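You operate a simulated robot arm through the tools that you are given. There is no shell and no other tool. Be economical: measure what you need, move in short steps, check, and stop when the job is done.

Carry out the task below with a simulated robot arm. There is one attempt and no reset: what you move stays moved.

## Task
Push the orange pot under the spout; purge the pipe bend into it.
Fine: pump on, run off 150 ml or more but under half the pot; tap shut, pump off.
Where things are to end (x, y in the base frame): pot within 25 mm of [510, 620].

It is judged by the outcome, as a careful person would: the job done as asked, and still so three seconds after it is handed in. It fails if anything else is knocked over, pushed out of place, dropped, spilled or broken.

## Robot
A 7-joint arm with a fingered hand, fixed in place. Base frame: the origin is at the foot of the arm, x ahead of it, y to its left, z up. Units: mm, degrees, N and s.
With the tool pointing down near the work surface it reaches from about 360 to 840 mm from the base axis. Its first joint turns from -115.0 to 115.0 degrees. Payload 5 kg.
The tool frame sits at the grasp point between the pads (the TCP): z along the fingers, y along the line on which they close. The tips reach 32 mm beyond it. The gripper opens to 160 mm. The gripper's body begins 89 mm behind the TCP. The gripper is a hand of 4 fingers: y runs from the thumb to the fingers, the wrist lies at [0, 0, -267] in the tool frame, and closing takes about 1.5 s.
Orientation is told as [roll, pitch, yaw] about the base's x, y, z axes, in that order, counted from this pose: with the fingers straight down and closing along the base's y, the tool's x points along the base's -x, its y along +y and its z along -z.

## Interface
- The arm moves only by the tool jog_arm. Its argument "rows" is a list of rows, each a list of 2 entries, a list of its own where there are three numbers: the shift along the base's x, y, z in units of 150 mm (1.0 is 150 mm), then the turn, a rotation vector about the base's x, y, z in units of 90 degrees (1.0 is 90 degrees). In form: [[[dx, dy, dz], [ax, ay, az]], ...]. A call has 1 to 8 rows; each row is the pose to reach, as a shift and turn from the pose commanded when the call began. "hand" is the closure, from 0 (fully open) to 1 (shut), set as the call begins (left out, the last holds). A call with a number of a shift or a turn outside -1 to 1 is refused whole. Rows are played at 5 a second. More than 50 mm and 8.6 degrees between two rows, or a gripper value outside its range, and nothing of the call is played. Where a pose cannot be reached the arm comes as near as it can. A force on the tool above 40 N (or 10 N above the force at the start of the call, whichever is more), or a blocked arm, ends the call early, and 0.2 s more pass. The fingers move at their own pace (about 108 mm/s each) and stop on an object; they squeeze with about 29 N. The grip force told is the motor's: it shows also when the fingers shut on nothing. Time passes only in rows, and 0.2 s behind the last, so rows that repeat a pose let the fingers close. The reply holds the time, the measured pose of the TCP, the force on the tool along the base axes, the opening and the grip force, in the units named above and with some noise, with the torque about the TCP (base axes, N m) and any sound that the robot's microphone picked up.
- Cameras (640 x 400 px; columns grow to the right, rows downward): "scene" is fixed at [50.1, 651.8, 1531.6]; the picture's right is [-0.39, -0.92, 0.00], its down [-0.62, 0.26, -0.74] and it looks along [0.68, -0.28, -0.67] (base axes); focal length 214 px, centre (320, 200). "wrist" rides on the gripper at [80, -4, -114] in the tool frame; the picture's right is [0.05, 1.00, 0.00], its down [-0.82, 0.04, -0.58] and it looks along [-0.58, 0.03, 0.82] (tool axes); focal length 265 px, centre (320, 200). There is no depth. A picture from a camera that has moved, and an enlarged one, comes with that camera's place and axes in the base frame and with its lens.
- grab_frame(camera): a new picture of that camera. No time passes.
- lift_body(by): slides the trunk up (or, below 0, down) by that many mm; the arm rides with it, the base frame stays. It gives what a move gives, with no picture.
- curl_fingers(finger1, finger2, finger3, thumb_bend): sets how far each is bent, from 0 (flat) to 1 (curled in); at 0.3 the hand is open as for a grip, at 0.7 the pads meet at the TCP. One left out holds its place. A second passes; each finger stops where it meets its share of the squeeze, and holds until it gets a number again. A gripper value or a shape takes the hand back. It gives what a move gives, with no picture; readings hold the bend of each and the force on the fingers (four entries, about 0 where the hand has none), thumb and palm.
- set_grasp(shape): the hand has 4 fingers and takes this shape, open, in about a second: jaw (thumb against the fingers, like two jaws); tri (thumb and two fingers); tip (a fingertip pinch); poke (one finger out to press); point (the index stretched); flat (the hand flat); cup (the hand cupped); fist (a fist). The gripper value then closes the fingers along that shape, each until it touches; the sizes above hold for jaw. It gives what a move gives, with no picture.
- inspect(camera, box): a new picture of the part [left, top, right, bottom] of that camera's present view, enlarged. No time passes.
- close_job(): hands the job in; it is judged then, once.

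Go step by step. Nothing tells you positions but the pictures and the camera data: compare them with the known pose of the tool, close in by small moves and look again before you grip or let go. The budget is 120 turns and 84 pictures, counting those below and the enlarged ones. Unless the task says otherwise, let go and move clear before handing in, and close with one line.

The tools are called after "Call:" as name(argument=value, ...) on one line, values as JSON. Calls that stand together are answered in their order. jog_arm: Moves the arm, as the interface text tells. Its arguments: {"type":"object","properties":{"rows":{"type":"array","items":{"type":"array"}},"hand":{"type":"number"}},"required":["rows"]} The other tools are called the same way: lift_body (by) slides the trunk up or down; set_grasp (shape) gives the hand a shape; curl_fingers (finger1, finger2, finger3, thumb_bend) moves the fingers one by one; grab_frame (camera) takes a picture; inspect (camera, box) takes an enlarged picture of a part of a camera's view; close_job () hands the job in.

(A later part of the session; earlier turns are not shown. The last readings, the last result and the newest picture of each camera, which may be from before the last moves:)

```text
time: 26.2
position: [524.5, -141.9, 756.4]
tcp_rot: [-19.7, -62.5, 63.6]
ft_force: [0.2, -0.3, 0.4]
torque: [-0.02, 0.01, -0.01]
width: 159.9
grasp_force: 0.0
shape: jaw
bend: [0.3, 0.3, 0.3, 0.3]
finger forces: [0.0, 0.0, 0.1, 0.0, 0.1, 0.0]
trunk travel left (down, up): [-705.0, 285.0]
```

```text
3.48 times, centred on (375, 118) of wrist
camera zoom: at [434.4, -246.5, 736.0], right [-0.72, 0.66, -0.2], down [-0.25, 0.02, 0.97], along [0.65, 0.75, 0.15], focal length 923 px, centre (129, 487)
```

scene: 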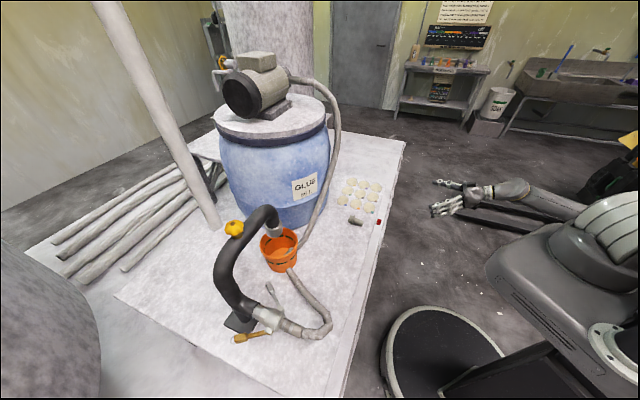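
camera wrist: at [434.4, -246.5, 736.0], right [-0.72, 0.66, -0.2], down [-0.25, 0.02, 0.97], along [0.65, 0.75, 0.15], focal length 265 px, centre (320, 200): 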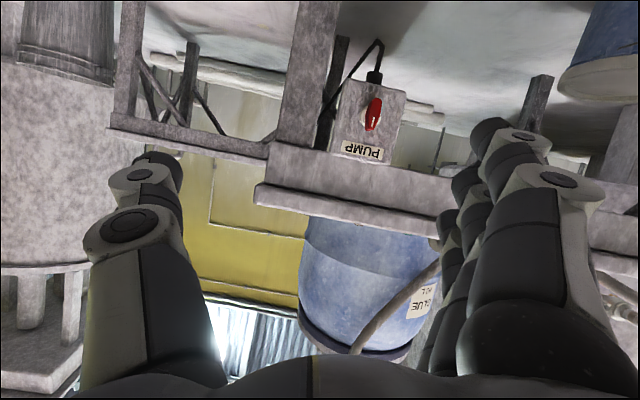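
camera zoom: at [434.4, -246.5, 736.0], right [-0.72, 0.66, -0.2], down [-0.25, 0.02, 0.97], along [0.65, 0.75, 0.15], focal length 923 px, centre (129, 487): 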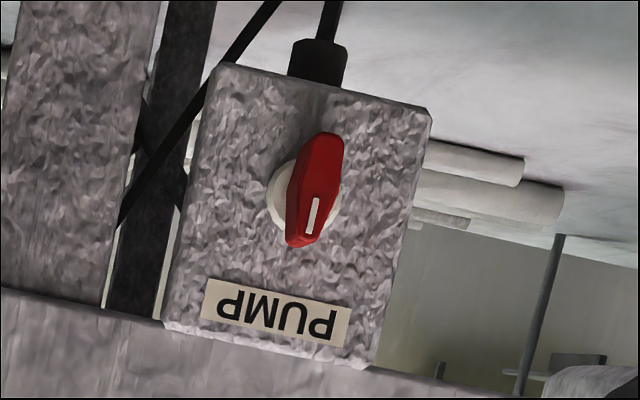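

Call:
lift_body(by=-200)

Call:
jog_arm(rows=[[[0, 0, 0.1], [0.07, -0.032, 0.011]], [[0, 0, 0.3], [0.139, -0.063, 0.022]], [[0, 0, 0.5], [0.208, -0.094, 0.032]], [[0, 0, 0.7], [0.278, -0.126, 0.043]], [[0, 0, 0.74], [0.278, -0.126, 0.043]]])

Call:
grab_frame(camera="wrist")

Call:
grab_frame(camera="scene")

```text
time: 28.4
position: [524.4, -141.5, 556.8]
tcp_rot: [-19.8, -62.5, 63.7]
ft_force: [0.0, -0.6, 0.4]
torque: [0.02, -0.02, 0.0]
width: 159.9
grasp_force: 0.0
shape: jaw
bend: [0.3, 0.3, 0.3, 0.3]
finger forces: [0.1, 0.1, 0.0, 0.0, 0.0, 0.0]
trunk travel left (down, up): [-505.0, 485.0]
```

```text
time: 28.9
position: [528.5, -186.1, 594.1]
tcp_rot: [-18.7, -60.3, 62.9]
ft_force: [-0.2, 0.1, -0.7]
torque: [0.03, 0.05, -0.03]
width: 160.2
grasp_force: 0.2
shape: jaw
bend: [0.3, 0.3, 0.3, 0.3]
finger forces: [0.0, 0.1, 0.0, 0.1, 0.0, 0.1]
out of reach, approached as far as the arm can: row 1, 2
trunk travel left (down, up): [-505.0, 485.0]
stopped in row 2: the arm was blocked; the commanded pose is now the measured one
```

```text
43 pictures are left
camera wrist: at [439.2, -292.6, 578.6], right [-0.73, 0.65, -0.2], down [-0.23, 0.05, 0.97], along [0.65, 0.75, 0.11], focal length 265 px, centre (320, 200)
```

wrist: 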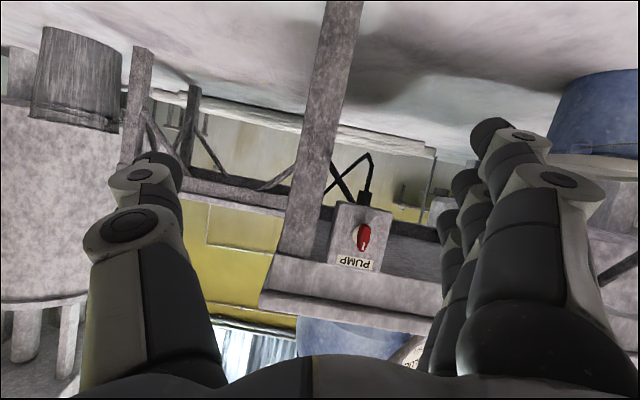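

```text
42 pictures are left
```

scene: 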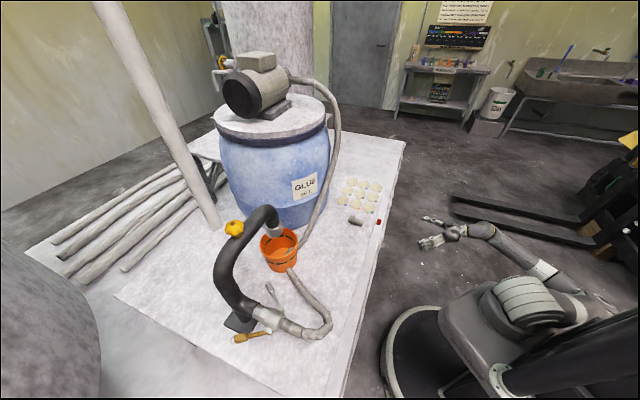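

Call:
set_grasp(shape="poke")

Call:
grab_frame(camera="wrist")

```text
time: 29.8
position: [528.7, -187.9, 594.3]
tcp_rot: [-18.6, -60.3, 63.1]
ft_force: [0.3, 0.1, -0.4]
torque: [0.0, -0.01, -0.01]
width: 0.0
grasp_force: 0.0
shape: poke
bend: [1.0, 1.0, 1.0, 0.47]
finger forces: [0.0, 0.0, 0.0, 0.0, 0.0, 0.0]
trunk travel left (down, up): [-505.0, 485.0]
```

```text
41 pictures are left
camera wrist: at [438.9, -292.9, 578.6], right [-0.73, 0.66, -0.2], down [-0.23, 0.05, 0.97], along [0.65, 0.75, 0.11], focal length 265 px, centre (320, 200)
```

wrist: 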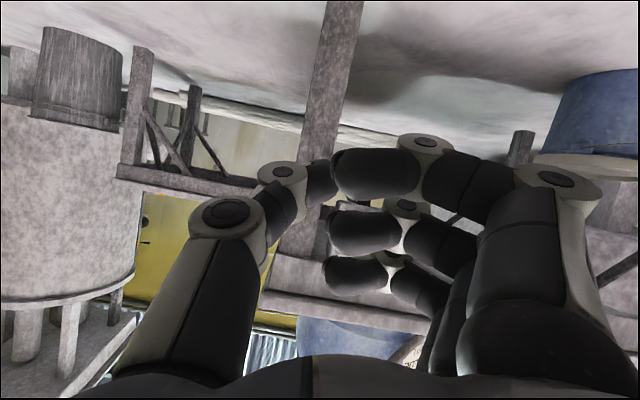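

Call:
set_grasp(shape="point")

Call:
grab_frame(camera="wrist")

```text
time: 30.7
position: [529.2, -187.1, 595.3]
tcp_rot: [-18.7, -60.3, 63.0]
ft_force: [-0.3, 0.4, 0.1]
torque: [0.02, -0.03, -0.01]
width: 152.2
grasp_force: 0.0
shape: point
bend: [0.3, 1.0, 1.0, 0.54]
finger forces: [0.0, 0.0, 0.0, 0.0, 0.0, 0.0]
trunk travel left (down, up): [-505.0, 485.0]
```

```text
40 pictures are left
camera wrist: at [438.7, -293.1, 578.5], right [-0.73, 0.66, -0.2], down [-0.23, 0.05, 0.97], along [0.65, 0.75, 0.11], focal length 265 px, centre (320, 200)
```

wrist: 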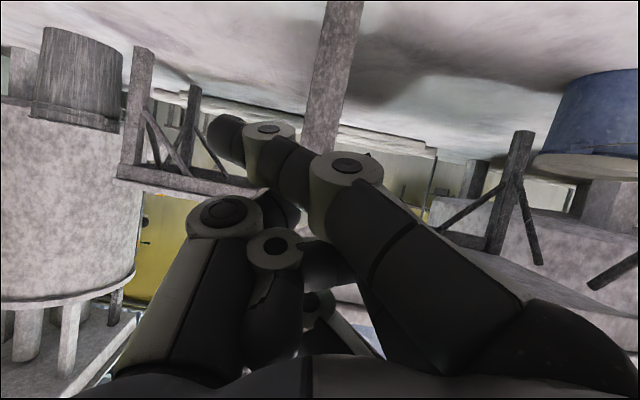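

Call:
set_grasp(shape="jaw")

Call:
curl_fingers(finger1=0.45, finger2=1, finger3=1, thumb_bend=0.1)

Call:
grab_frame(camera="wrist")

```text
time: 31.6
position: [528.8, -186.7, 594.1]
tcp_rot: [-18.7, -60.3, 62.8]
ft_force: [0.5, 0.0, -0.4]
torque: [-0.01, 0.02, -0.02]
width: 160.0
grasp_force: 0.1
shape: jaw
bend: [0.3, 0.3, 0.3, 0.3]
finger forces: [0.0, 0.0, 0.0, 0.0, 0.0, 0.0]
trunk travel left (down, up): [-505.0, 485.0]
```

```text
time: 32.6
position: [529.2, -188.0, 594.2]
tcp_rot: [-18.8, -60.3, 63.0]
ft_force: [0.0, -0.3, 1.1]
torque: [-0.05, 0.0, -0.03]
width: 157.3
grasp_force: 0.0
shape: fingers
bend: [0.45, 1.0, 1.0, 0.1]
finger forces: [0.1, 0.0, 0.1, 0.0, 0.0, 0.0]
trunk travel left (down, up): [-505.0, 485.0]
```

```text
39 pictures are left
camera wrist: at [438.9, -292.9, 578.6], right [-0.73, 0.66, -0.2], down [-0.23, 0.05, 0.97], along [0.65, 0.75, 0.11], focal length 265 px, centre (320, 200)
```

wrist: 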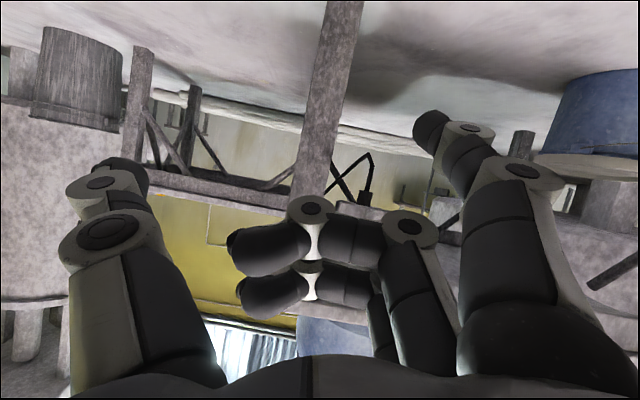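

Call:
curl_fingers(thumb_bend=0.8)

Call:
lift_body(by=142)

Call:
jog_arm(rows=[[[0.1, 0.2, 0], [0, 0, 0]], [[0.2, 0.4, 0], [0, 0, 0]], [[0.3, 0.6, 0], [0, 0, 0]], [[0.4, 0.8, 0], [0, 0, 0]], [[0.47, 0.98, 0], [0, 0, 0]]])

Call:
grab_frame(camera="wrist")

```text
time: 33.6
position: [528.6, -187.3, 593.9]
tcp_rot: [-18.7, -60.3, 63.1]
ft_force: [-1.3, 0.3, -0.2]
torque: [0.01, -0.01, 0.0]
width: 55.7
grasp_force: 0.1
shape: fingers
bend: [0.45, 1.0, 1.0, 0.78]
finger forces: [0.0, 0.0, 0.0, 0.0, 0.0, 0.0]
trunk travel left (down, up): [-505.0, 485.0]
```

```text
time: 35.3
position: [529.2, -187.3, 737.3]
tcp_rot: [-18.7, -60.2, 62.8]
ft_force: [-0.5, 0.6, -0.3]
torque: [0.0, 0.01, 0.02]
width: 55.8
grasp_force: 0.1
shape: fingers
bend: [0.45, 1.0, 1.0, 0.78]
finger forces: [0.1, 0.0, 0.1, 0.1, 0.0, 0.0]
trunk travel left (down, up): [-647.0, 343.0]
```

```text
time: 36.5
position: [600.8, -38.5, 736.8]
tcp_rot: [-18.6, -60.5, 62.9]
ft_force: [-0.3, -0.6, 0.4]
torque: [-0.02, -0.02, 0.01]
width: 55.6
grasp_force: 0.0
shape: fingers
bend: [0.45, 1.0, 1.0, 0.78]
finger forces: [0.0, 0.0, 0.0, 0.0, 0.0, 0.0]
trunk travel left (down, up): [-647.0, 343.0]
```

```text
38 pictures are left
camera wrist: at [510.0, -144.4, 719.5], right [-0.73, 0.66, -0.2], down [-0.23, 0.05, 0.97], along [0.65, 0.75, 0.12], focal length 265 px, centre (320, 200)
```

wrist: 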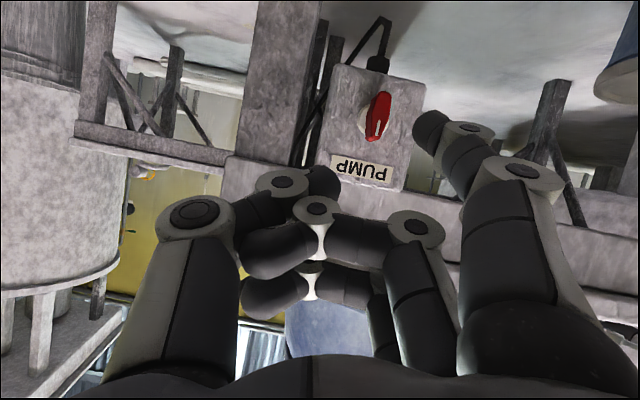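

Call:
jog_arm(rows=[[[0.05, 0.075, 0], [0, 0, 0]], [[0.1, 0.15, 0], [0, 0, 0]], [[0.155, 0.22, 0], [0, 0, 0]]])

Call:
inspect(camera="wrist", box=[240, 20, 540, 210])

```text
time: 37.3
position: [622.1, -6.0, 737.8]
tcp_rot: [-18.7, -60.4, 63.1]
ft_force: [0.3, 0.1, 0.2]
torque: [0.01, 0.0, 0.04]
width: 55.4
grasp_force: 0.0
shape: fingers
bend: [0.45, 1.0, 1.0, 0.78]
finger forces: [0.0, 0.0, 0.0, 0.0, 0.1, 0.1]
trunk travel left (down, up): [-647.0, 343.0]
```

```text
2.11 times, centred on (390, 115) of wrist
camera zoom: at [532.9, -112.3, 720.0], right [-0.73, 0.66, -0.2], down [-0.23, 0.05, 0.97], along [0.65, 0.75, 0.12], focal length 559 px, centre (173, 379)
```

zoom: 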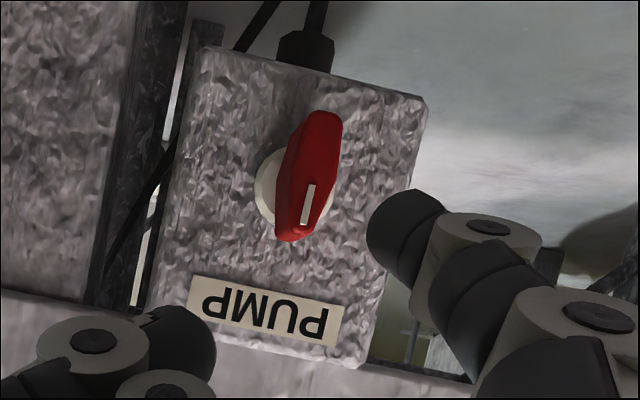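

Call:
jog_arm(rows=[[[0, 0, -0.095], [0, 0, 0]], [[0.07, 0.075, -0.095], [0, 0, 0]], [[0.134, 0.148, -0.095], [0, 0, 0]]])

Call:
inspect(camera="wrist", box=[240, 20, 540, 210])

```text
time: 38.1
position: [643.0, 16.9, 723.5]
tcp_rot: [-18.7, -60.5, 62.9]
ft_force: [-0.5, -0.6, -0.2]
torque: [0.01, 0.01, 0.0]
width: 55.9
grasp_force: 0.0
shape: fingers
bend: [0.45, 1.0, 1.0, 0.78]
finger forces: [0.0, 0.1, 0.1, 0.0, 0.0, 0.0]
trunk travel left (down, up): [-647.0, 343.0]
```

```text
2.11 times, centred on (390, 115) of wrist
camera zoom: at [553.2, -89.7, 705.8], right [-0.73, 0.66, -0.2], down [-0.23, 0.05, 0.97], along [0.65, 0.75, 0.12], focal length 559 px, centre (173, 379)
```

zoom: 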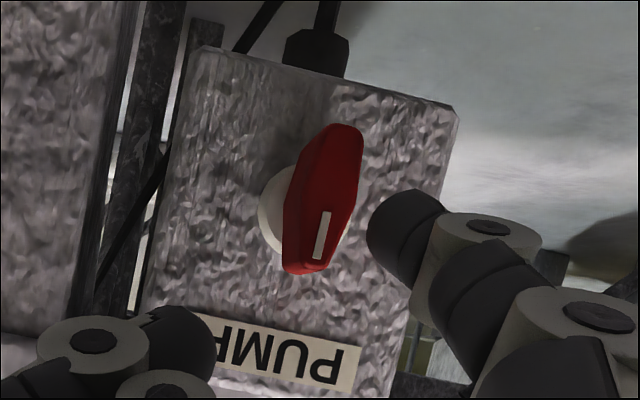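

Call:
jog_arm(rows=[[[0.036, 0.04, 0], [0, 0, 0]], [[0.061, 0.017, 0], [0, 0, 0]], [[0.086, -0.006, 0], [0, 0, 0]], [[0.111, -0.029, 0], [0, 0, 0]], [[0.136, -0.051, 0], [0, 0, 0]]])

Call:
inspect(camera="wrist", box=[240, 20, 540, 210])

```text
time: 39.3
position: [662.5, 10.0, 722.9]
tcp_rot: [-18.7, -60.5, 62.9]
ft_force: [-6.7, 5.2, 4.1]
torque: [0.47, 0.4, 0.08]
width: 67.7
grasp_force: 3.9
shape: fingers
bend: [0.39, 1.0, 1.0, 0.78]
finger forces: [8.5, 0.1, 0.0, 0.0, 0.1, 0.1]
trunk travel left (down, up): [-647.0, 343.0]
```

```text
2.11 times, centred on (390, 115) of wrist
camera zoom: at [573.0, -96.1, 706.4], right [-0.73, 0.65, -0.2], down [-0.23, 0.05, 0.97], along [0.65, 0.75, 0.12], focal length 559 px, centre (173, 379)
```

zoom: 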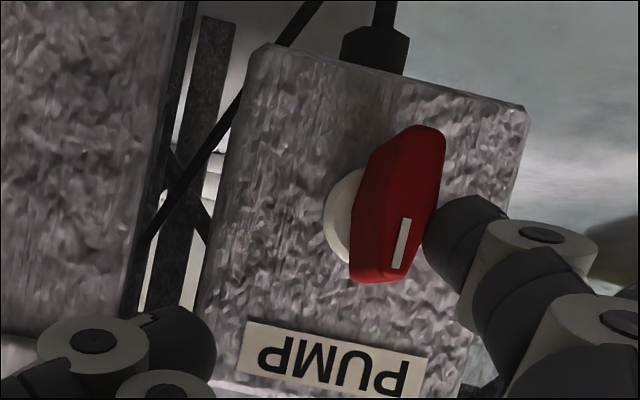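

Call:
jog_arm(rows=[[[-0.05, 0.045, 0], [0, 0, 0]], [[-0.05, 0.045, 0.06], [0, 0, 0]], [[-0.01, 0.009, 0.06], [0, 0, 0]], [[0.03, -0.027, 0.06], [0, 0, 0]], [[0.07, -0.063, 0.06], [0, 0, 0]]])

Call:
inspect(camera="wrist", box=[240, 20, 540, 210])

```text
time: 40.5
position: [672.9, 1.8, 731.7]
tcp_rot: [-18.7, -60.6, 63.0]
ft_force: [-10.1, 10.6, 1.0]
torque: [0.69, 0.58, 0.03]
width: 78.7
grasp_force: 5.9
shape: fingers
bend: [0.33, 1.0, 1.0, 0.78]
finger forces: [12.7, 0.1, 0.0, 0.0, 0.0, 0.0]
trunk travel left (down, up): [-647.0, 343.0]
```

```text
2.11 times, centred on (390, 115) of wrist
camera zoom: at [583.5, -105.1, 715.2], right [-0.73, 0.65, -0.2], down [-0.23, 0.04, 0.97], along [0.65, 0.75, 0.12], focal length 559 px, centre (173, 379)
```

zoom: 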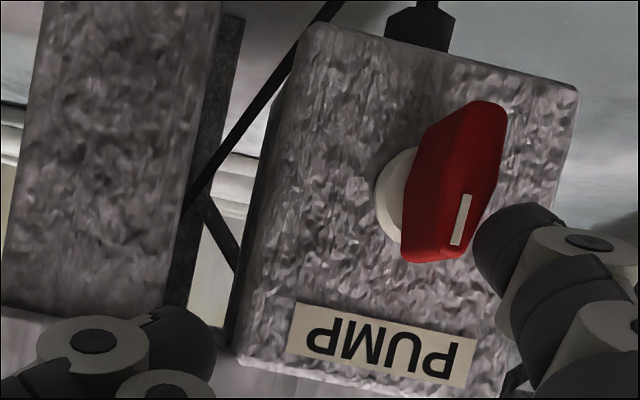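

Call:
jog_arm(rows=[[[-0.15, 0.135, 0], [0, 0, 0]], [[-0.15, 0.135, -0.21], [0, 0, 0]], [[-0.1, 0.09, -0.21], [0, 0, 0]], [[-0.05, 0.045, -0.21], [0, 0, 0]], [[-0.02, 0.018, -0.21], [0, 0, 0]]])

Call:
inspect(camera="wrist", box=[240, 0, 540, 190])

```text
time: 41.7
position: [670.4, -0.2, 700.2]
tcp_rot: [-18.6, -60.5, 62.8]
ft_force: [-3.4, -1.7, -3.6]
torque: [-0.21, 0.01, 0.22]
width: 59.9
grasp_force: 2.2
shape: fingers
bend: [0.42, 1.0, 1.0, 0.78]
finger forces: [4.9, 0.1, 0.0, 0.0, 0.0, 0.0]
trunk travel left (down, up): [-647.0, 343.0]
```

```text
2.11 times, centred on (390, 95) of wrist
camera zoom: at [580.5, -104.7, 683.5], right [-0.73, 0.66, -0.2], down [-0.23, 0.05, 0.97], along [0.65, 0.75, 0.12], focal length 559 px, centre (173, 421)
```

zoom: 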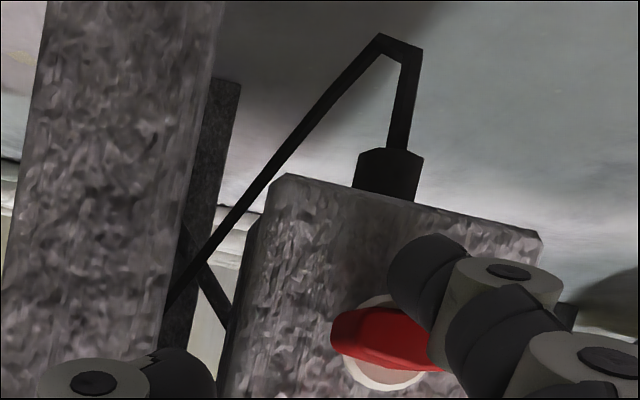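

Call:
jog_arm(rows=[[[-0.05, 0.045, -0.02], [0, 0, 0]], [[-0.2, 0.0, -0.05], [0, 0, 0]], [[-0.4, -0.2, 0.1], [0, 0, 0]], [[-0.5, -0.35, 0.2], [0, 0, 0]]])

Call:
inspect(camera="wrist", box=[240, 20, 540, 210])

Call:
inspect(camera="scene", box=[200, 180, 340, 300])

```text
time: 42.7
position: [595.2, -51.7, 730.3]
tcp_rot: [-18.7, -60.6, 63.0]
ft_force: [-0.4, -0.4, 0.9]
torque: [-0.01, 0.0, 0.0]
width: 55.2
grasp_force: 0.0
shape: fingers
bend: [0.45, 1.0, 1.0, 0.78]
finger forces: [0.0, 0.0, 0.1, 0.0, 0.0, 0.0]
trunk travel left (down, up): [-647.0, 343.0]
```

```text
2.11 times, centred on (390, 115) of wrist
camera zoom: at [505.5, -156.7, 713.4], right [-0.73, 0.66, -0.2], down [-0.23, 0.05, 0.97], along [0.65, 0.75, 0.12], focal length 559 px, centre (173, 379)
```

zoom: 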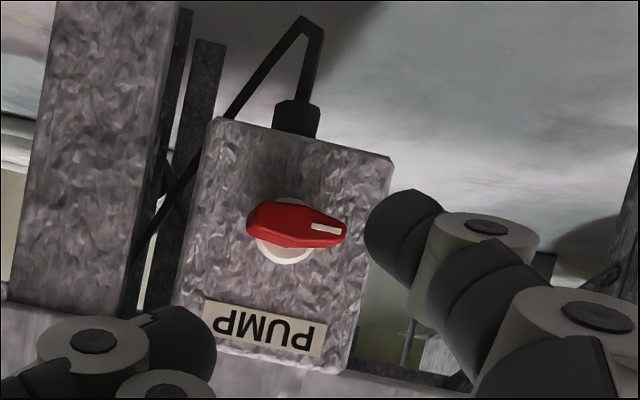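

```text
3.33 times, centred on (270, 240) of scene
camera zoom: at [50.1, 651.8, 1531.6], right [-0.39, -0.92, 0.0], down [-0.62, 0.26, -0.74], along [0.68, -0.28, -0.67], focal length 715 px, centre (487, 67)
```

zoom: 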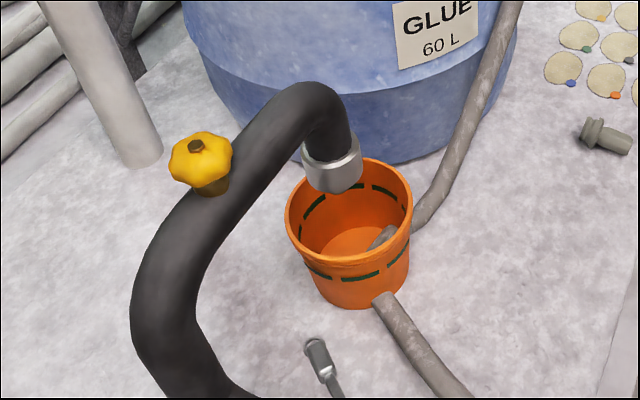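

Call:
jog_arm(rows=[[[-0.2, -0.2, 0], [0, 0, 0]], [[-0.35, -0.4, 0], [0, 0, 0]], [[-0.5, -0.55, 0], [0, 0, 0]]])

Call:
lift_body(by=300)

Call:
set_grasp(shape="jaw")

Call:
jog_arm(rows=[[[0, 0, 0.1], [-0.063, 0.063, 0]], [[0, 0, 0.2], [-0.126, 0.126, 0]], [[0, 0, 0.3], [-0.189, 0.189, 0]], [[0, 0, 0.4], [-0.252, 0.252, 0]], [[0, 0, 0.4], [-0.315, 0.315, 0]], [[0, 0, 0.4], [-0.378, 0.378, 0]], [[0, 0, 0.4], [-0.441, 0.441, 0]], [[0, 0, 0.4], [-0.48, 0.48, 0]]])

```text
time: 43.5
position: [519.7, -133.5, 730.1]
tcp_rot: [-18.6, -60.5, 62.9]
ft_force: [0.3, 0.6, 0.0]
torque: [0.01, -0.01, 0.0]
width: 55.3
grasp_force: 0.1
shape: fingers
bend: [0.45, 1.0, 1.0, 0.78]
finger forces: [0.0, 0.0, 0.0, 0.0, 0.1, 0.1]
trunk travel left (down, up): [-647.0, 343.0]
```

```text
time: 46.5
position: [519.9, -134.3, 1029.9]
tcp_rot: [-18.8, -60.5, 62.9]
ft_force: [0.0, -0.7, -0.5]
torque: [-0.02, -0.05, -0.01]
width: 55.1
grasp_force: 0.0
shape: fingers
bend: [0.45, 1.0, 1.0, 0.78]
finger forces: [0.0, 0.1, 0.1, 0.0, 0.0, 0.0]
trunk travel left (down, up): [-947.0, 43.0]
```

```text
time: 47.4
position: [520.5, -133.7, 1029.2]
tcp_rot: [-18.7, -60.5, 62.9]
ft_force: [0.4, 0.7, -0.6]
torque: [-0.01, 0.01, 0.0]
width: 160.1
grasp_force: 0.0
shape: jaw
bend: [0.3, 0.3, 0.3, 0.3]
finger forces: [0.0, 0.1, 0.1, 0.1, 0.0, 0.1]
trunk travel left (down, up): [-947.0, 43.0]
```

```text
time: 49.2
position: [521.8, -132.6, 1089.4]
tcp_rot: [-3.1, -0.4, 53.8]
ft_force: [0.4, 1.0, 0.0]
torque: [-0.01, 0.01, 0.0]
width: 159.9
grasp_force: 0.1
shape: jaw
bend: [0.3, 0.3, 0.3, 0.3]
finger forces: [0.0, 0.0, 0.0, 0.0, 0.1, 0.0]
trunk travel left (down, up): [-947.0, 43.0]
```

Call:
jog_arm(rows=[[[0, 0.2, 0.25], [0.02, 0.028, 0]], [[0, 0.4, 0.5], [0.02, 0.028, 0]], [[0, 0.6, 0.75], [0.02, 0.028, 0]], [[-0.1, 0.8, 1], [0.02, 0.028, 0]], [[-0.2, 1, 1], [0.02, 0.028, 0]]])

Call:
jog_arm(rows=[[[0, 0.25, 0.2], [0, 0, 0]], [[0, 0.5, 0.4], [0, 0, 0]], [[0, 0.75, 0.6], [0, 0, 0]], [[0, 1, 0.8], [0, 0, 0]]])

Call:
jog_arm(rows=[[[-0.1, 0.25, 0], [0, 0, 0]], [[-0.2, 0.5, 0], [0, 0, 0]], [[-0.3, 0.75, 0], [0, 0, 0]], [[-0.4, 1, 0], [0, 0, 0]]])

Call:
jog_arm(rows=[[[0, 0.25, 0], [0, 0, 0]], [[0, 0.5, 0], [0, 0, 0]], [[0, 0.75, 0], [0, 0, 0]], [[0, 1, 0], [0, 0, 0]]])

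Call:
jog_arm(rows=[[[0, 0.25, 0], [0, 0, 0]], [[0, 0.5, 0], [0, 0, 0]], [[0, 0.75, 0], [0, 0, 0]]])

Call:
grab_frame(camera="wrist")

Call:
grab_frame(camera="scene")

```text
refused: row 4 steps farther than a row can; nothing moved
```

```text
time: 50.2
position: [519.8, 17.3, 1210.1]
tcp_rot: [-3.1, -0.6, 53.7]
ft_force: [0.0, 0.1, 0.0]
torque: [0.02, -0.02, 0.02]
width: 159.9
grasp_force: 0.0
shape: jaw
bend: [0.3, 0.3, 0.3, 0.3]
finger forces: [0.1, 0.0, 0.0, 0.0, 0.0, 0.0]
trunk travel left (down, up): [-947.0, 43.0]
```

```text
time: 51.2
position: [460.7, 168.6, 1209.4]
tcp_rot: [-3.1, -0.7, 53.7]
ft_force: [-0.8, 0.5, 0.4]
torque: [0.0, -0.02, -0.01]
width: 159.8
grasp_force: 0.1
shape: jaw
bend: [0.3, 0.3, 0.3, 0.3]
finger forces: [0.0, 0.1, 0.0, 0.0, 0.1, 0.0]
trunk travel left (down, up): [-947.0, 43.0]
```

```text
time: 52.2
position: [459.9, 318.5, 1209.6]
tcp_rot: [-3.1, -0.7, 53.7]
ft_force: [0.3, -0.1, -0.8]
torque: [-0.04, 0.0, 0.0]
width: 160.0
grasp_force: 0.0
shape: jaw
bend: [0.3, 0.3, 0.3, 0.3]
finger forces: [0.1, 0.1, 0.0, 0.0, 0.1, 0.0]
trunk travel left (down, up): [-947.0, 43.0]
```

```text
time: 53.0
position: [461.9, 432.8, 1208.6]
tcp_rot: [-3.1, -0.6, 53.7]
ft_force: [0.7, 0.7, -0.1]
torque: [-0.07, 0.04, -0.02]
width: 159.8
grasp_force: 0.0
shape: jaw
bend: [0.3, 0.3, 0.3, 0.3]
finger forces: [0.0, 0.0, 0.0, 0.1, 0.1, 0.0]
trunk travel left (down, up): [-947.0, 43.0]
```

```text
30 pictures are left
camera wrist: at [410.7, 367.0, 1321.3], right [-0.83, 0.55, -0.06], down [0.42, 0.7, 0.58], along [0.36, 0.46, -0.81], focal length 265 px, centre (320, 200)
```

wrist: 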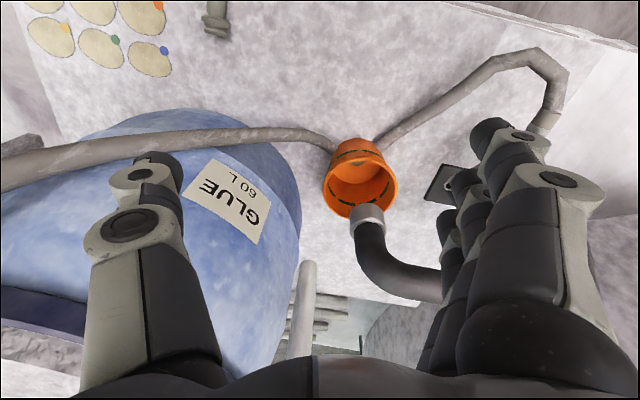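

```text
29 pictures are left
```

scene: 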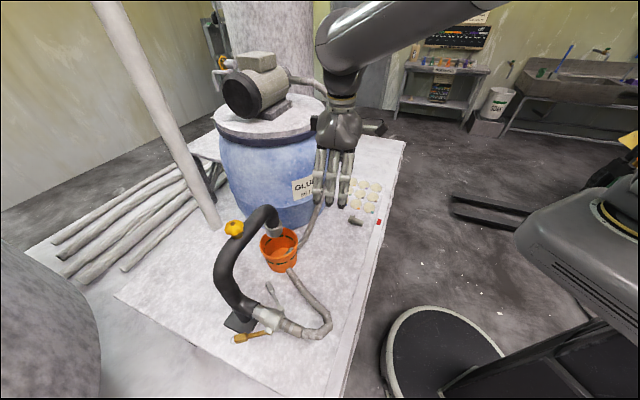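

Call:
jog_arm(rows=[[[0, 0, 0.3], [0.02, 0.028, 0.08]], [[-0.05, 0.1, 0.6], [0.02, 0.028, 0.16]], [[-0.1, 0.35, 0.65], [0.02, 0.028, 0.24]], [[-0.2, 0.6, 0.65], [0.02, 0.028, 0.32]], [[-0.25, 0.85, 0.65], [0.02, 0.028, 0.4]]])

Call:
grab_frame(camera="wrist")

```text
time: 54.2
position: [422.5, 560.3, 1306.5]
tcp_rot: [-0.1, -1.3, 89.8]
ft_force: [-0.4, 0.7, 0.2]
torque: [-0.06, 0.04, 0.02]
width: 159.9
grasp_force: 0.0
shape: jaw
bend: [0.3, 0.3, 0.3, 0.3]
finger forces: [0.1, 0.0, 0.1, 0.0, 0.0, 0.0]
trunk travel left (down, up): [-947.0, 43.0]
```

```text
28 pictures are left
camera wrist: at [426.6, 476.5, 1417.4], right [-1.0, -0.05, 0.0], down [-0.04, 0.8, 0.6], along [-0.03, 0.6, -0.8], focal length 265 px, centre (320, 200)
```

wrist: 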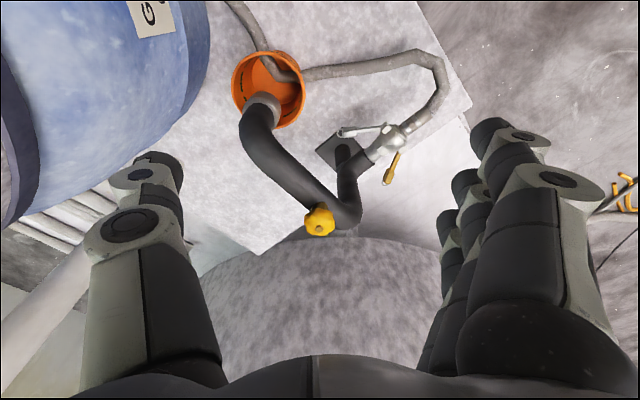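

Call:
jog_arm(rows=[[[0, 0.2, -0.05], [0, 0, -0.09]], [[0, 0.4, -0.1], [0, 0, -0.18]], [[0, 0.6, -0.15], [0, 0, -0.27]], [[0, 0.8, -0.2], [0, 0, -0.36]], [[0, 1, -0.25], [0, 0, -0.45]], [[0, 1, -0.3], [0, 0, -0.5]]])

Call:
grab_frame(camera="wrist")

```text
time: 55.6
position: [428.0, 676.5, 1257.4]
tcp_rot: [-0.3, -1.6, 44.5]
ft_force: [0.1, 1.0, 0.0]
torque: [-0.02, 0.02, -0.01]
width: 159.9
grasp_force: 0.0
shape: jaw
bend: [0.3, 0.3, 0.3, 0.3]
finger forces: [0.0, 0.0, 0.0, 0.1, 0.0, 0.0]
out of reach, approached as far as the arm can: row 4, 5, 6
trunk travel left (down, up): [-947.0, 43.0]
```

```text
27 pictures are left
camera wrist: at [371.2, 614.5, 1368.3], right [-0.74, 0.68, 0.0], down [0.54, 0.59, 0.6], along [0.41, 0.44, -0.8], focal length 265 px, centre (320, 200)
```

wrist: 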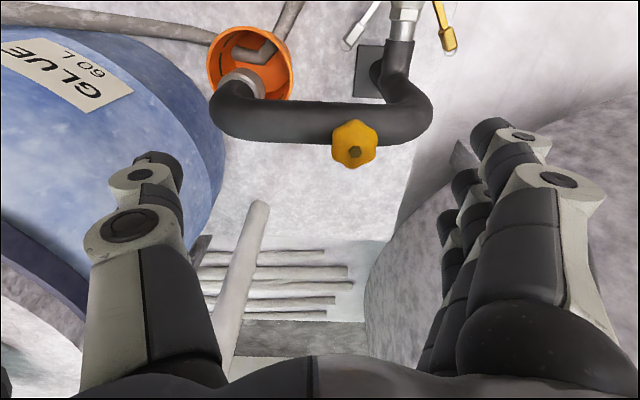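

Call:
lift_body(by=43)

Call:
jog_arm(rows=[[[0, 0, 0], [0, 0, -0.09]], [[0, 0, 0], [0, 0, -0.18]], [[0, 0, 0], [0, 0, -0.27]], [[0, 0, 0], [0, 0, -0.36]], [[0, 0, 0], [0, 0, -0.45]], [[0, 0, 0], [0, 0, -0.54]], [[0, 0, 0], [0, 0, -0.63]], [[0, 0, 0], [0, 0, -0.72]]], hand=0.4)

Call:
jog_arm(rows=[[[0, 0, 0], [0.05, -0.03, 0]], [[-0.02, 0.15, 0], [0.095, -0.057, 0]], [[-0.05, 0.24, 0], [0.095, -0.057, 0]]])

Call:
grab_frame(camera="wrist")

```text
time: 56.5
position: [426.4, 675.4, 1300.0]
tcp_rot: [-0.1, -1.5, 44.8]
ft_force: [0.8, -0.4, -0.5]
torque: [-0.02, 0.0, 0.01]
width: 160.1
grasp_force: 0.0
shape: jaw
bend: [0.3, 0.3, 0.3, 0.3]
finger forces: [0.0, 0.0, 0.1, 0.0, 0.1, 0.1]
trunk travel left (down, up): [-990.0, 0.0]
```

```text
time: 58.3
position: [400.8, 648.0, 1261.7]
tcp_rot: [-0.2, -1.7, -5.4]
ft_force: [-1.0, 0.6, 1.1]
torque: [-0.04, -0.11, -0.02]
width: 95.8
grasp_force: 0.0
shape: jaw
bend: [0.71, 0.71, 0.71, 0.69]
finger forces: [0.0, 0.1, 0.0, 0.0, 0.0, 0.1]
out of reach, approached as far as the arm can: row 4, 5, 6, 7, 8
trunk travel left (down, up): [-990.0, 0.0]
```

```text
time: 59.1
position: [397.0, 682.7, 1261.0]
tcp_rot: [9.0, -5.9, -5.8]
ft_force: [0.1, -0.1, 0.5]
torque: [-0.01, -0.03, 0.01]
width: 95.8
grasp_force: 0.0
shape: jaw
bend: [0.71, 0.71, 0.71, 0.69]
finger forces: [0.1, 0.0, 0.1, 0.1, 0.0, 0.0]
trunk travel left (down, up): [-990.0, 0.0]
```

```text
26 pictures are left
camera wrist: at [304.2, 669.5, 1363.3], right [0.03, 0.99, 0.15], down [0.74, -0.12, 0.66], along [0.67, 0.09, -0.74], focal length 265 px, centre (320, 200)
```

wrist: 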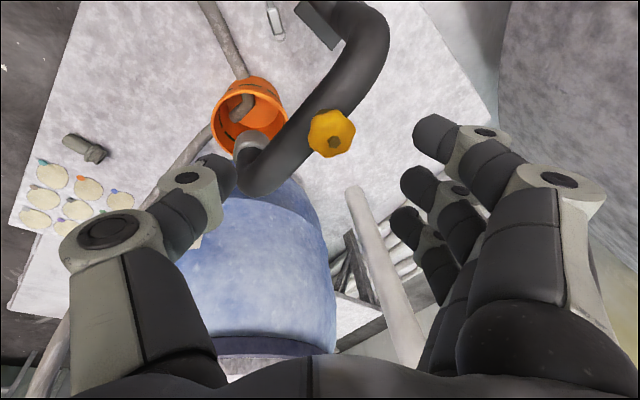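

Call:
jog_arm(rows=[[[0.08, 0.1, 0], [0, 0, 0]], [[0.11, 0.13, -0.25], [0, 0, 0]], [[0.14, 0.165, -0.5], [0, 0, 0]]])

Call:
grab_frame(camera="wrist")

Call:
inspect(camera="scene", box=[180, 160, 310, 250])

```text
time: 59.9
position: [417.8, 707.3, 1184.8]
tcp_rot: [8.8, -5.8, -5.9]
ft_force: [0.1, 0.2, -0.1]
torque: [-0.01, 0.0, 0.0]
width: 96.1
grasp_force: 0.0
shape: jaw
bend: [0.71, 0.71, 0.71, 0.69]
finger forces: [0.1, 0.0, 0.0, 0.0, 0.1, 0.0]
trunk travel left (down, up): [-990.0, 0.0]
```

```text
25 pictures are left
camera wrist: at [326.5, 695.6, 1287.1], right [0.03, 0.99, 0.15], down [0.74, -0.12, 0.66], along [0.67, 0.09, -0.74], focal length 265 px, centre (320, 200)
```

wrist: 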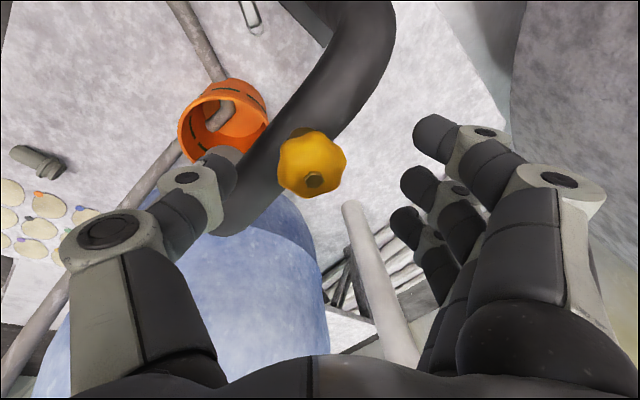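

```text
4.44 times, centred on (245, 205) of scene
camera zoom: at [50.1, 651.8, 1531.6], right [-0.39, -0.92, 0.0], down [-0.62, 0.26, -0.74], along [0.68, -0.28, -0.67], focal length 953 px, centre (653, 178)
```

zoom: 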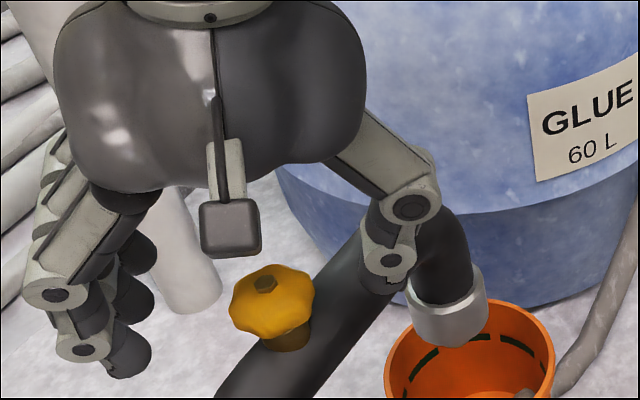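

Call:
jog_arm(rows=[[[0.028, 0.012, -0.07], [0, 0, 0]], [[0.028, 0.012, -0.15], [0, 0, 0]]])

Call:
jog_arm(rows=[[[0, 0, 0], [0, 0, 0]], [[0, 0, 0], [0, 0, 0]], [[0, 0, 0], [0, 0, 0]], [[0, 0, 0], [0, 0, 0]], [[0, 0, 0], [0, 0, 0]], [[0, 0, 0], [0, 0, 0]]], hand=1)

Call:
grab_frame(camera="wrist")

```text
time: 60.5
position: [420.7, 709.7, 1161.5]
tcp_rot: [8.9, -5.9, -6.0]
ft_force: [-0.9, 1.2, 0.2]
torque: [0.02, -0.01, -0.03]
width: 96.3
grasp_force: 0.1
shape: jaw
bend: [0.71, 0.71, 0.71, 0.69]
finger forces: [0.0, 0.0, 0.1, 0.0, 0.0, 0.0]
trunk travel left (down, up): [-990.0, 0.0]
```

```text
time: 61.9
position: [420.1, 707.5, 1165.2]
tcp_rot: [8.8, -5.9, -5.9]
ft_force: [-5.9, -8.7, 10.3]
torque: [-0.94, 0.27, -0.55]
width: 32.1
grasp_force: 28.6
shape: jaw
bend: [0.75, 0.7, 0.69, 0.7]
finger forces: [1.9, 13.7, 0.1, 0.1, 27.0, 0.1]
trunk travel left (down, up): [-990.0, 0.0]
```

```text
23 pictures are left
camera wrist: at [327.8, 694.4, 1267.3], right [0.03, 0.99, 0.15], down [0.74, -0.12, 0.66], along [0.67, 0.09, -0.74], focal length 265 px, centre (320, 200)
```

wrist: 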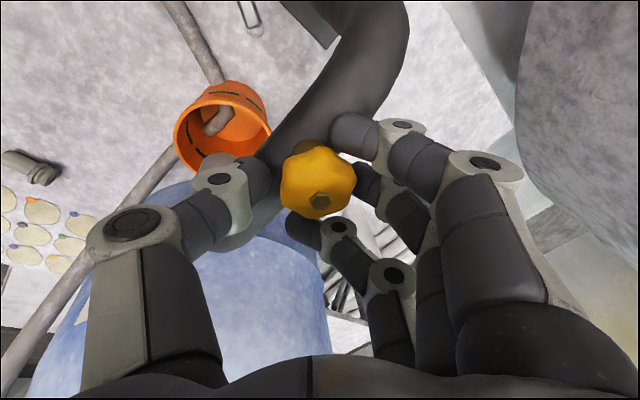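

Call:
jog_arm(rows=[[[0, 0, 0], [-0.01, -0.012, 0.084]], [[0, 0, 0], [-0.02, -0.024, 0.168]], [[0, 0, 0], [-0.03, -0.036, 0.252]], [[0, 0, 0], [-0.041, -0.049, 0.337]]])

Call:
inspect(camera="scene", box=[190, 180, 330, 290])

```text
time: 62.5
position: [411.5, 707.3, 1164.0]
tcp_rot: [7.6, -7.3, 8.4]
ft_force: [-27.8, -12.4, 13.8]
torque: [-1.3, 2.06, -3.26]
width: 35.7
grasp_force: 28.4
shape: jaw
bend: [0.75, 0.7, 0.67, 0.7]
finger forces: [0.1, 16.3, 46.9, 0.0, 71.3, 0.1]
trunk travel left (down, up): [-990.0, 0.0]
stopped in row 3: the force on the tool passed its limit (the readings are from after the stop); the commanded pose is now the measured one
```

```text
3.64 times, centred on (260, 235) of scene
camera zoom: at [50.1, 651.8, 1531.6], right [-0.39, -0.92, 0.0], down [-0.62, 0.26, -0.74], along [0.68, -0.28, -0.67], focal length 780 px, centre (538, 73)
```

zoom: 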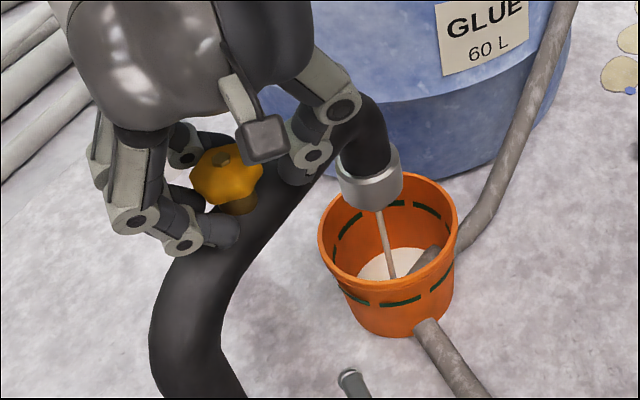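

Call:
inspect(camera="scene", box=[250, 215, 310, 275])

```text
6.67 times, centred on (280, 245) of scene
camera zoom: at [50.1, 651.8, 1531.6], right [-0.39, -0.92, 0.0], down [-0.62, 0.26, -0.74], along [0.68, -0.28, -0.67], focal length 1430 px, centre (587, -100)
```

zoom: 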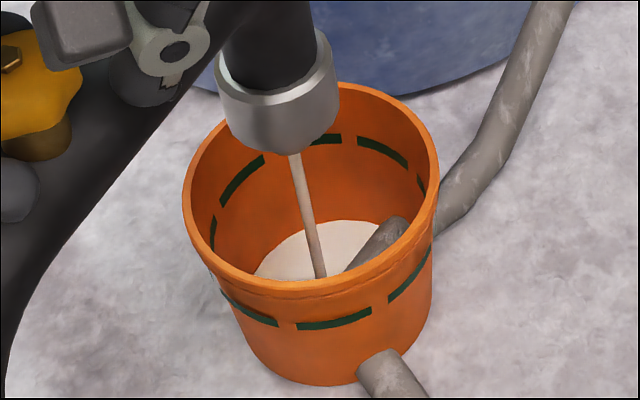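

Call:
jog_arm(rows=[[[0, 0, 0], [0, 0, 0]], [[0, 0, 0], [0, 0, 0]], [[0, 0, 0], [0, 0, 0]], [[0, 0, 0], [0, 0, 0]], [[0, 0, 0], [0, 0, 0]]])

Call:
inspect(camera="scene", box=[250, 215, 310, 275])

```text
time: 63.3
position: [412.6, 707.3, 1164.5]
tcp_rot: [7.6, -7.1, 8.3]
ft_force: [-25.0, -12.5, 14.8]
torque: [-1.44, 1.7, -2.92]
width: 35.8
grasp_force: 29.2
shape: jaw
bend: [0.75, 0.7, 0.67, 0.7]
finger forces: [0.0, 16.1, 42.2, 0.0, 65.9, 0.1]
trunk travel left (down, up): [-990.0, 0.0]
stopped in row 3: the force on the tool passed its limit (the readings are from after the stop); the commanded pose is now the measured one
```

```text
6.67 times, centred on (280, 245) of scene
camera zoom: at [50.1, 651.8, 1531.6], right [-0.39, -0.92, 0.0], down [-0.62, 0.26, -0.74], along [0.68, -0.28, -0.67], focal length 1430 px, centre (587, -100)
```

zoom: 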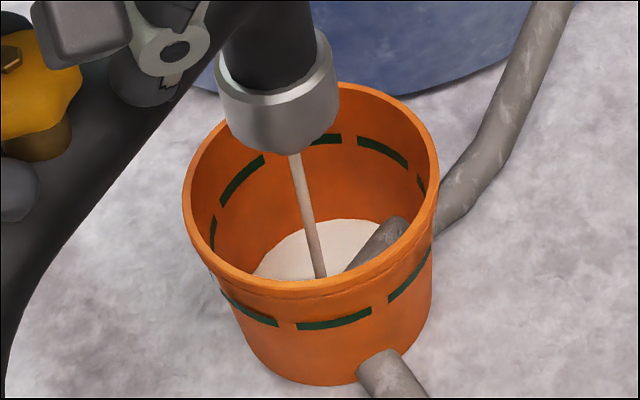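

Call:
jog_arm(rows=[[[0, 0, 0], [0, 0, 0]], [[0, 0, 0], [0, 0, 0]], [[0, 0, 0], [0, 0, 0]], [[0, 0, 0], [0, 0, 0]], [[0, 0, 0], [0, 0, 0]], [[0, 0, 0], [0, 0, 0]], [[0, 0, 0], [0, 0, 0]], [[0, 0, 0], [0, 0, 0]]], hand=0.4)

Call:
grab_frame(camera="wrist")

Call:
inspect(camera="scene", box=[220, 195, 310, 275])

```text
time: 65.1
position: [414.0, 709.7, 1163.4]
tcp_rot: [7.4, -7.4, 8.3]
ft_force: [-11.7, 2.5, 18.5]
torque: [-0.76, 0.11, -0.48]
width: 88.4
grasp_force: 0.1
shape: jaw
bend: [0.71, 0.71, 0.71, 0.74]
finger forces: [0.0, 0.1, 0.0, 0.0, 18.8, 0.0]
trunk travel left (down, up): [-990.0, 0.0]
```

```text
19 pictures are left
camera wrist: at [325.3, 676.9, 1263.9], right [-0.21, 0.97, 0.12], down [0.73, 0.07, 0.68], along [0.65, 0.23, -0.73], focal length 265 px, centre (320, 200)
```

wrist: 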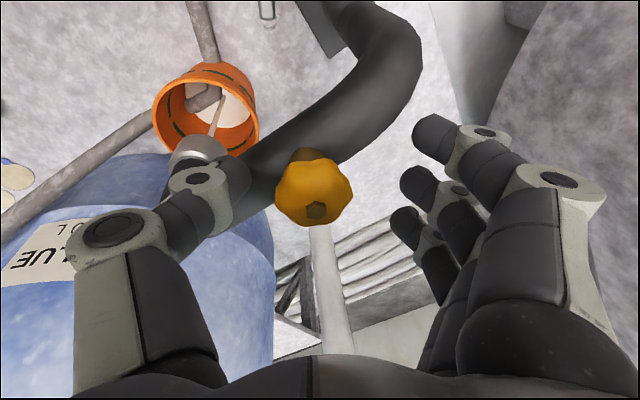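

```text
5.00 times, centred on (265, 235) of scene
camera zoom: at [50.1, 651.8, 1531.6], right [-0.39, -0.92, 0.0], down [-0.62, 0.26, -0.74], along [0.68, -0.28, -0.67], focal length 1072 px, centre (595, 25)
```

zoom: 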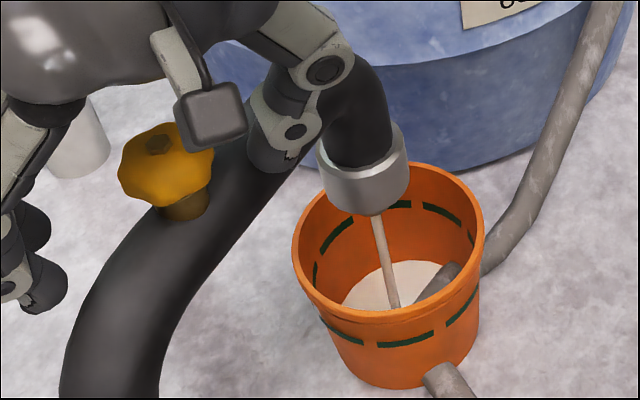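

Call:
jog_arm(rows=[[[0, 0, 0.06], [0, 0, 0]], [[0.03, 0, 0.1], [0, 0, 0]], [[0.03, 0, 0.1], [0, 0, 0]], [[0.03, 0, 0.1], [0, 0, 0]], [[0.03, 0, 0.1], [0, 0, 0]], [[0.03, 0, 0.1], [0, 0, 0]], [[0.03, 0, 0.1], [0, 0, 0]], [[0.03, 0, 0.1], [0, 0, 0]]])

Call:
jog_arm(rows=[[[0, 0, 0], [0, 0, 0]], [[0, 0, 0], [0, 0, 0]], [[0, 0, 0], [0, 0, 0]], [[0, 0, 0], [0, 0, 0]], [[0, 0, 0], [0, 0, 0]], [[0, 0, 0], [0, 0, 0]], [[0, 0, 0], [0, 0, 0]], [[0, 0, 0], [0, 0, 0]]])

Call:
inspect(camera="scene", box=[250, 215, 310, 275])

```text
time: 66.9
position: [422.4, 708.5, 1175.8]
tcp_rot: [7.4, -7.2, 8.3]
ft_force: [0.2, 0.2, 0.5]
torque: [0.02, -0.01, 0.02]
width: 95.7
grasp_force: 0.0
shape: jaw
bend: [0.71, 0.71, 0.71, 0.69]
finger forces: [0.1, 0.1, 0.0, 0.0, 0.0, 0.0]
trunk travel left (down, up): [-990.0, 0.0]
```

```text
time: 68.7
position: [422.4, 709.8, 1176.2]
tcp_rot: [7.3, -7.1, 8.4]
ft_force: [0.7, -0.4, 1.1]
torque: [-0.02, 0.04, -0.04]
width: 95.8
grasp_force: 0.1
shape: jaw
bend: [0.71, 0.71, 0.71, 0.69]
finger forces: [0.0, 0.0, 0.1, 0.1, 0.0, 0.0]
trunk travel left (down, up): [-990.0, 0.0]
```

```text
6.67 times, centred on (280, 245) of scene
camera zoom: at [50.1, 651.8, 1531.6], right [-0.39, -0.92, 0.0], down [-0.62, 0.26, -0.74], along [0.68, -0.28, -0.67], focal length 1430 px, centre (587, -100)
```

zoom: 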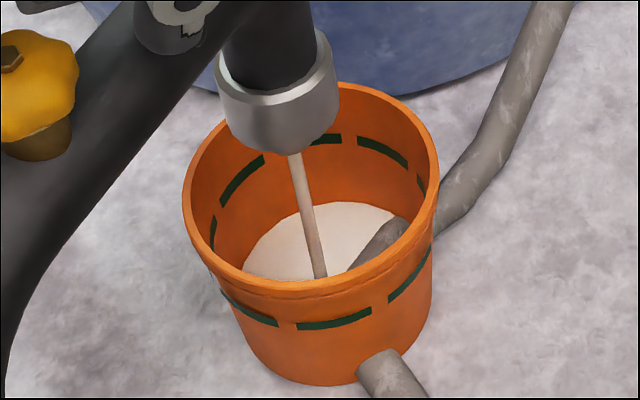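

Call:
jog_arm(rows=[[[0, 0, 0.01], [-0.009, -0.013, 0.09]], [[0, 0, 0.01], [-0.019, -0.027, 0.18]]])

Call:
jog_arm(rows=[[[0, 0, 0], [0, 0, 0]], [[0, 0, 0], [0, 0, 0]], [[0, 0, 0], [0, 0, 0]], [[0, 0, 0], [0, 0, 0]], [[0, 0, 0], [0, 0, 0]], [[0, 0, 0], [0, 0, 0]]], hand=1)

Call:
inspect(camera="scene", box=[220, 195, 310, 275])

```text
time: 69.3
position: [421.9, 710.5, 1176.6]
tcp_rot: [4.9, -9.0, 25.0]
ft_force: [0.1, -1.0, -0.1]
torque: [-0.02, -0.01, 0.01]
width: 95.9
grasp_force: 0.2
shape: jaw
bend: [0.71, 0.71, 0.71, 0.69]
finger forces: [0.1, 0.1, 0.1, 0.0, 0.1, 0.0]
trunk travel left (down, up): [-990.0, 0.0]
```

```text
time: 70.7
position: [423.4, 708.7, 1175.9]
tcp_rot: [4.8, -9.0, 24.8]
ft_force: [1.3, -5.3, -3.1]
torque: [-0.05, 0.03, 0.0]
width: 21.9
grasp_force: 29.2
shape: jaw
bend: [0.72, 0.73, 0.69, 0.7]
finger forces: [11.8, 8.6, 0.0, 0.0, 25.8, 0.0]
trunk travel left (down, up): [-990.0, 0.0]
```

```text
5.00 times, centred on (265, 235) of scene
camera zoom: at [50.1, 651.8, 1531.6], right [-0.39, -0.92, 0.0], down [-0.62, 0.26, -0.74], along [0.68, -0.28, -0.67], focal length 1072 px, centre (595, 25)
```

zoom: 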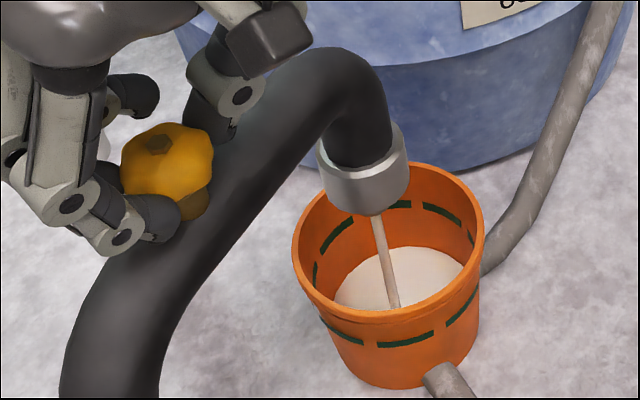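

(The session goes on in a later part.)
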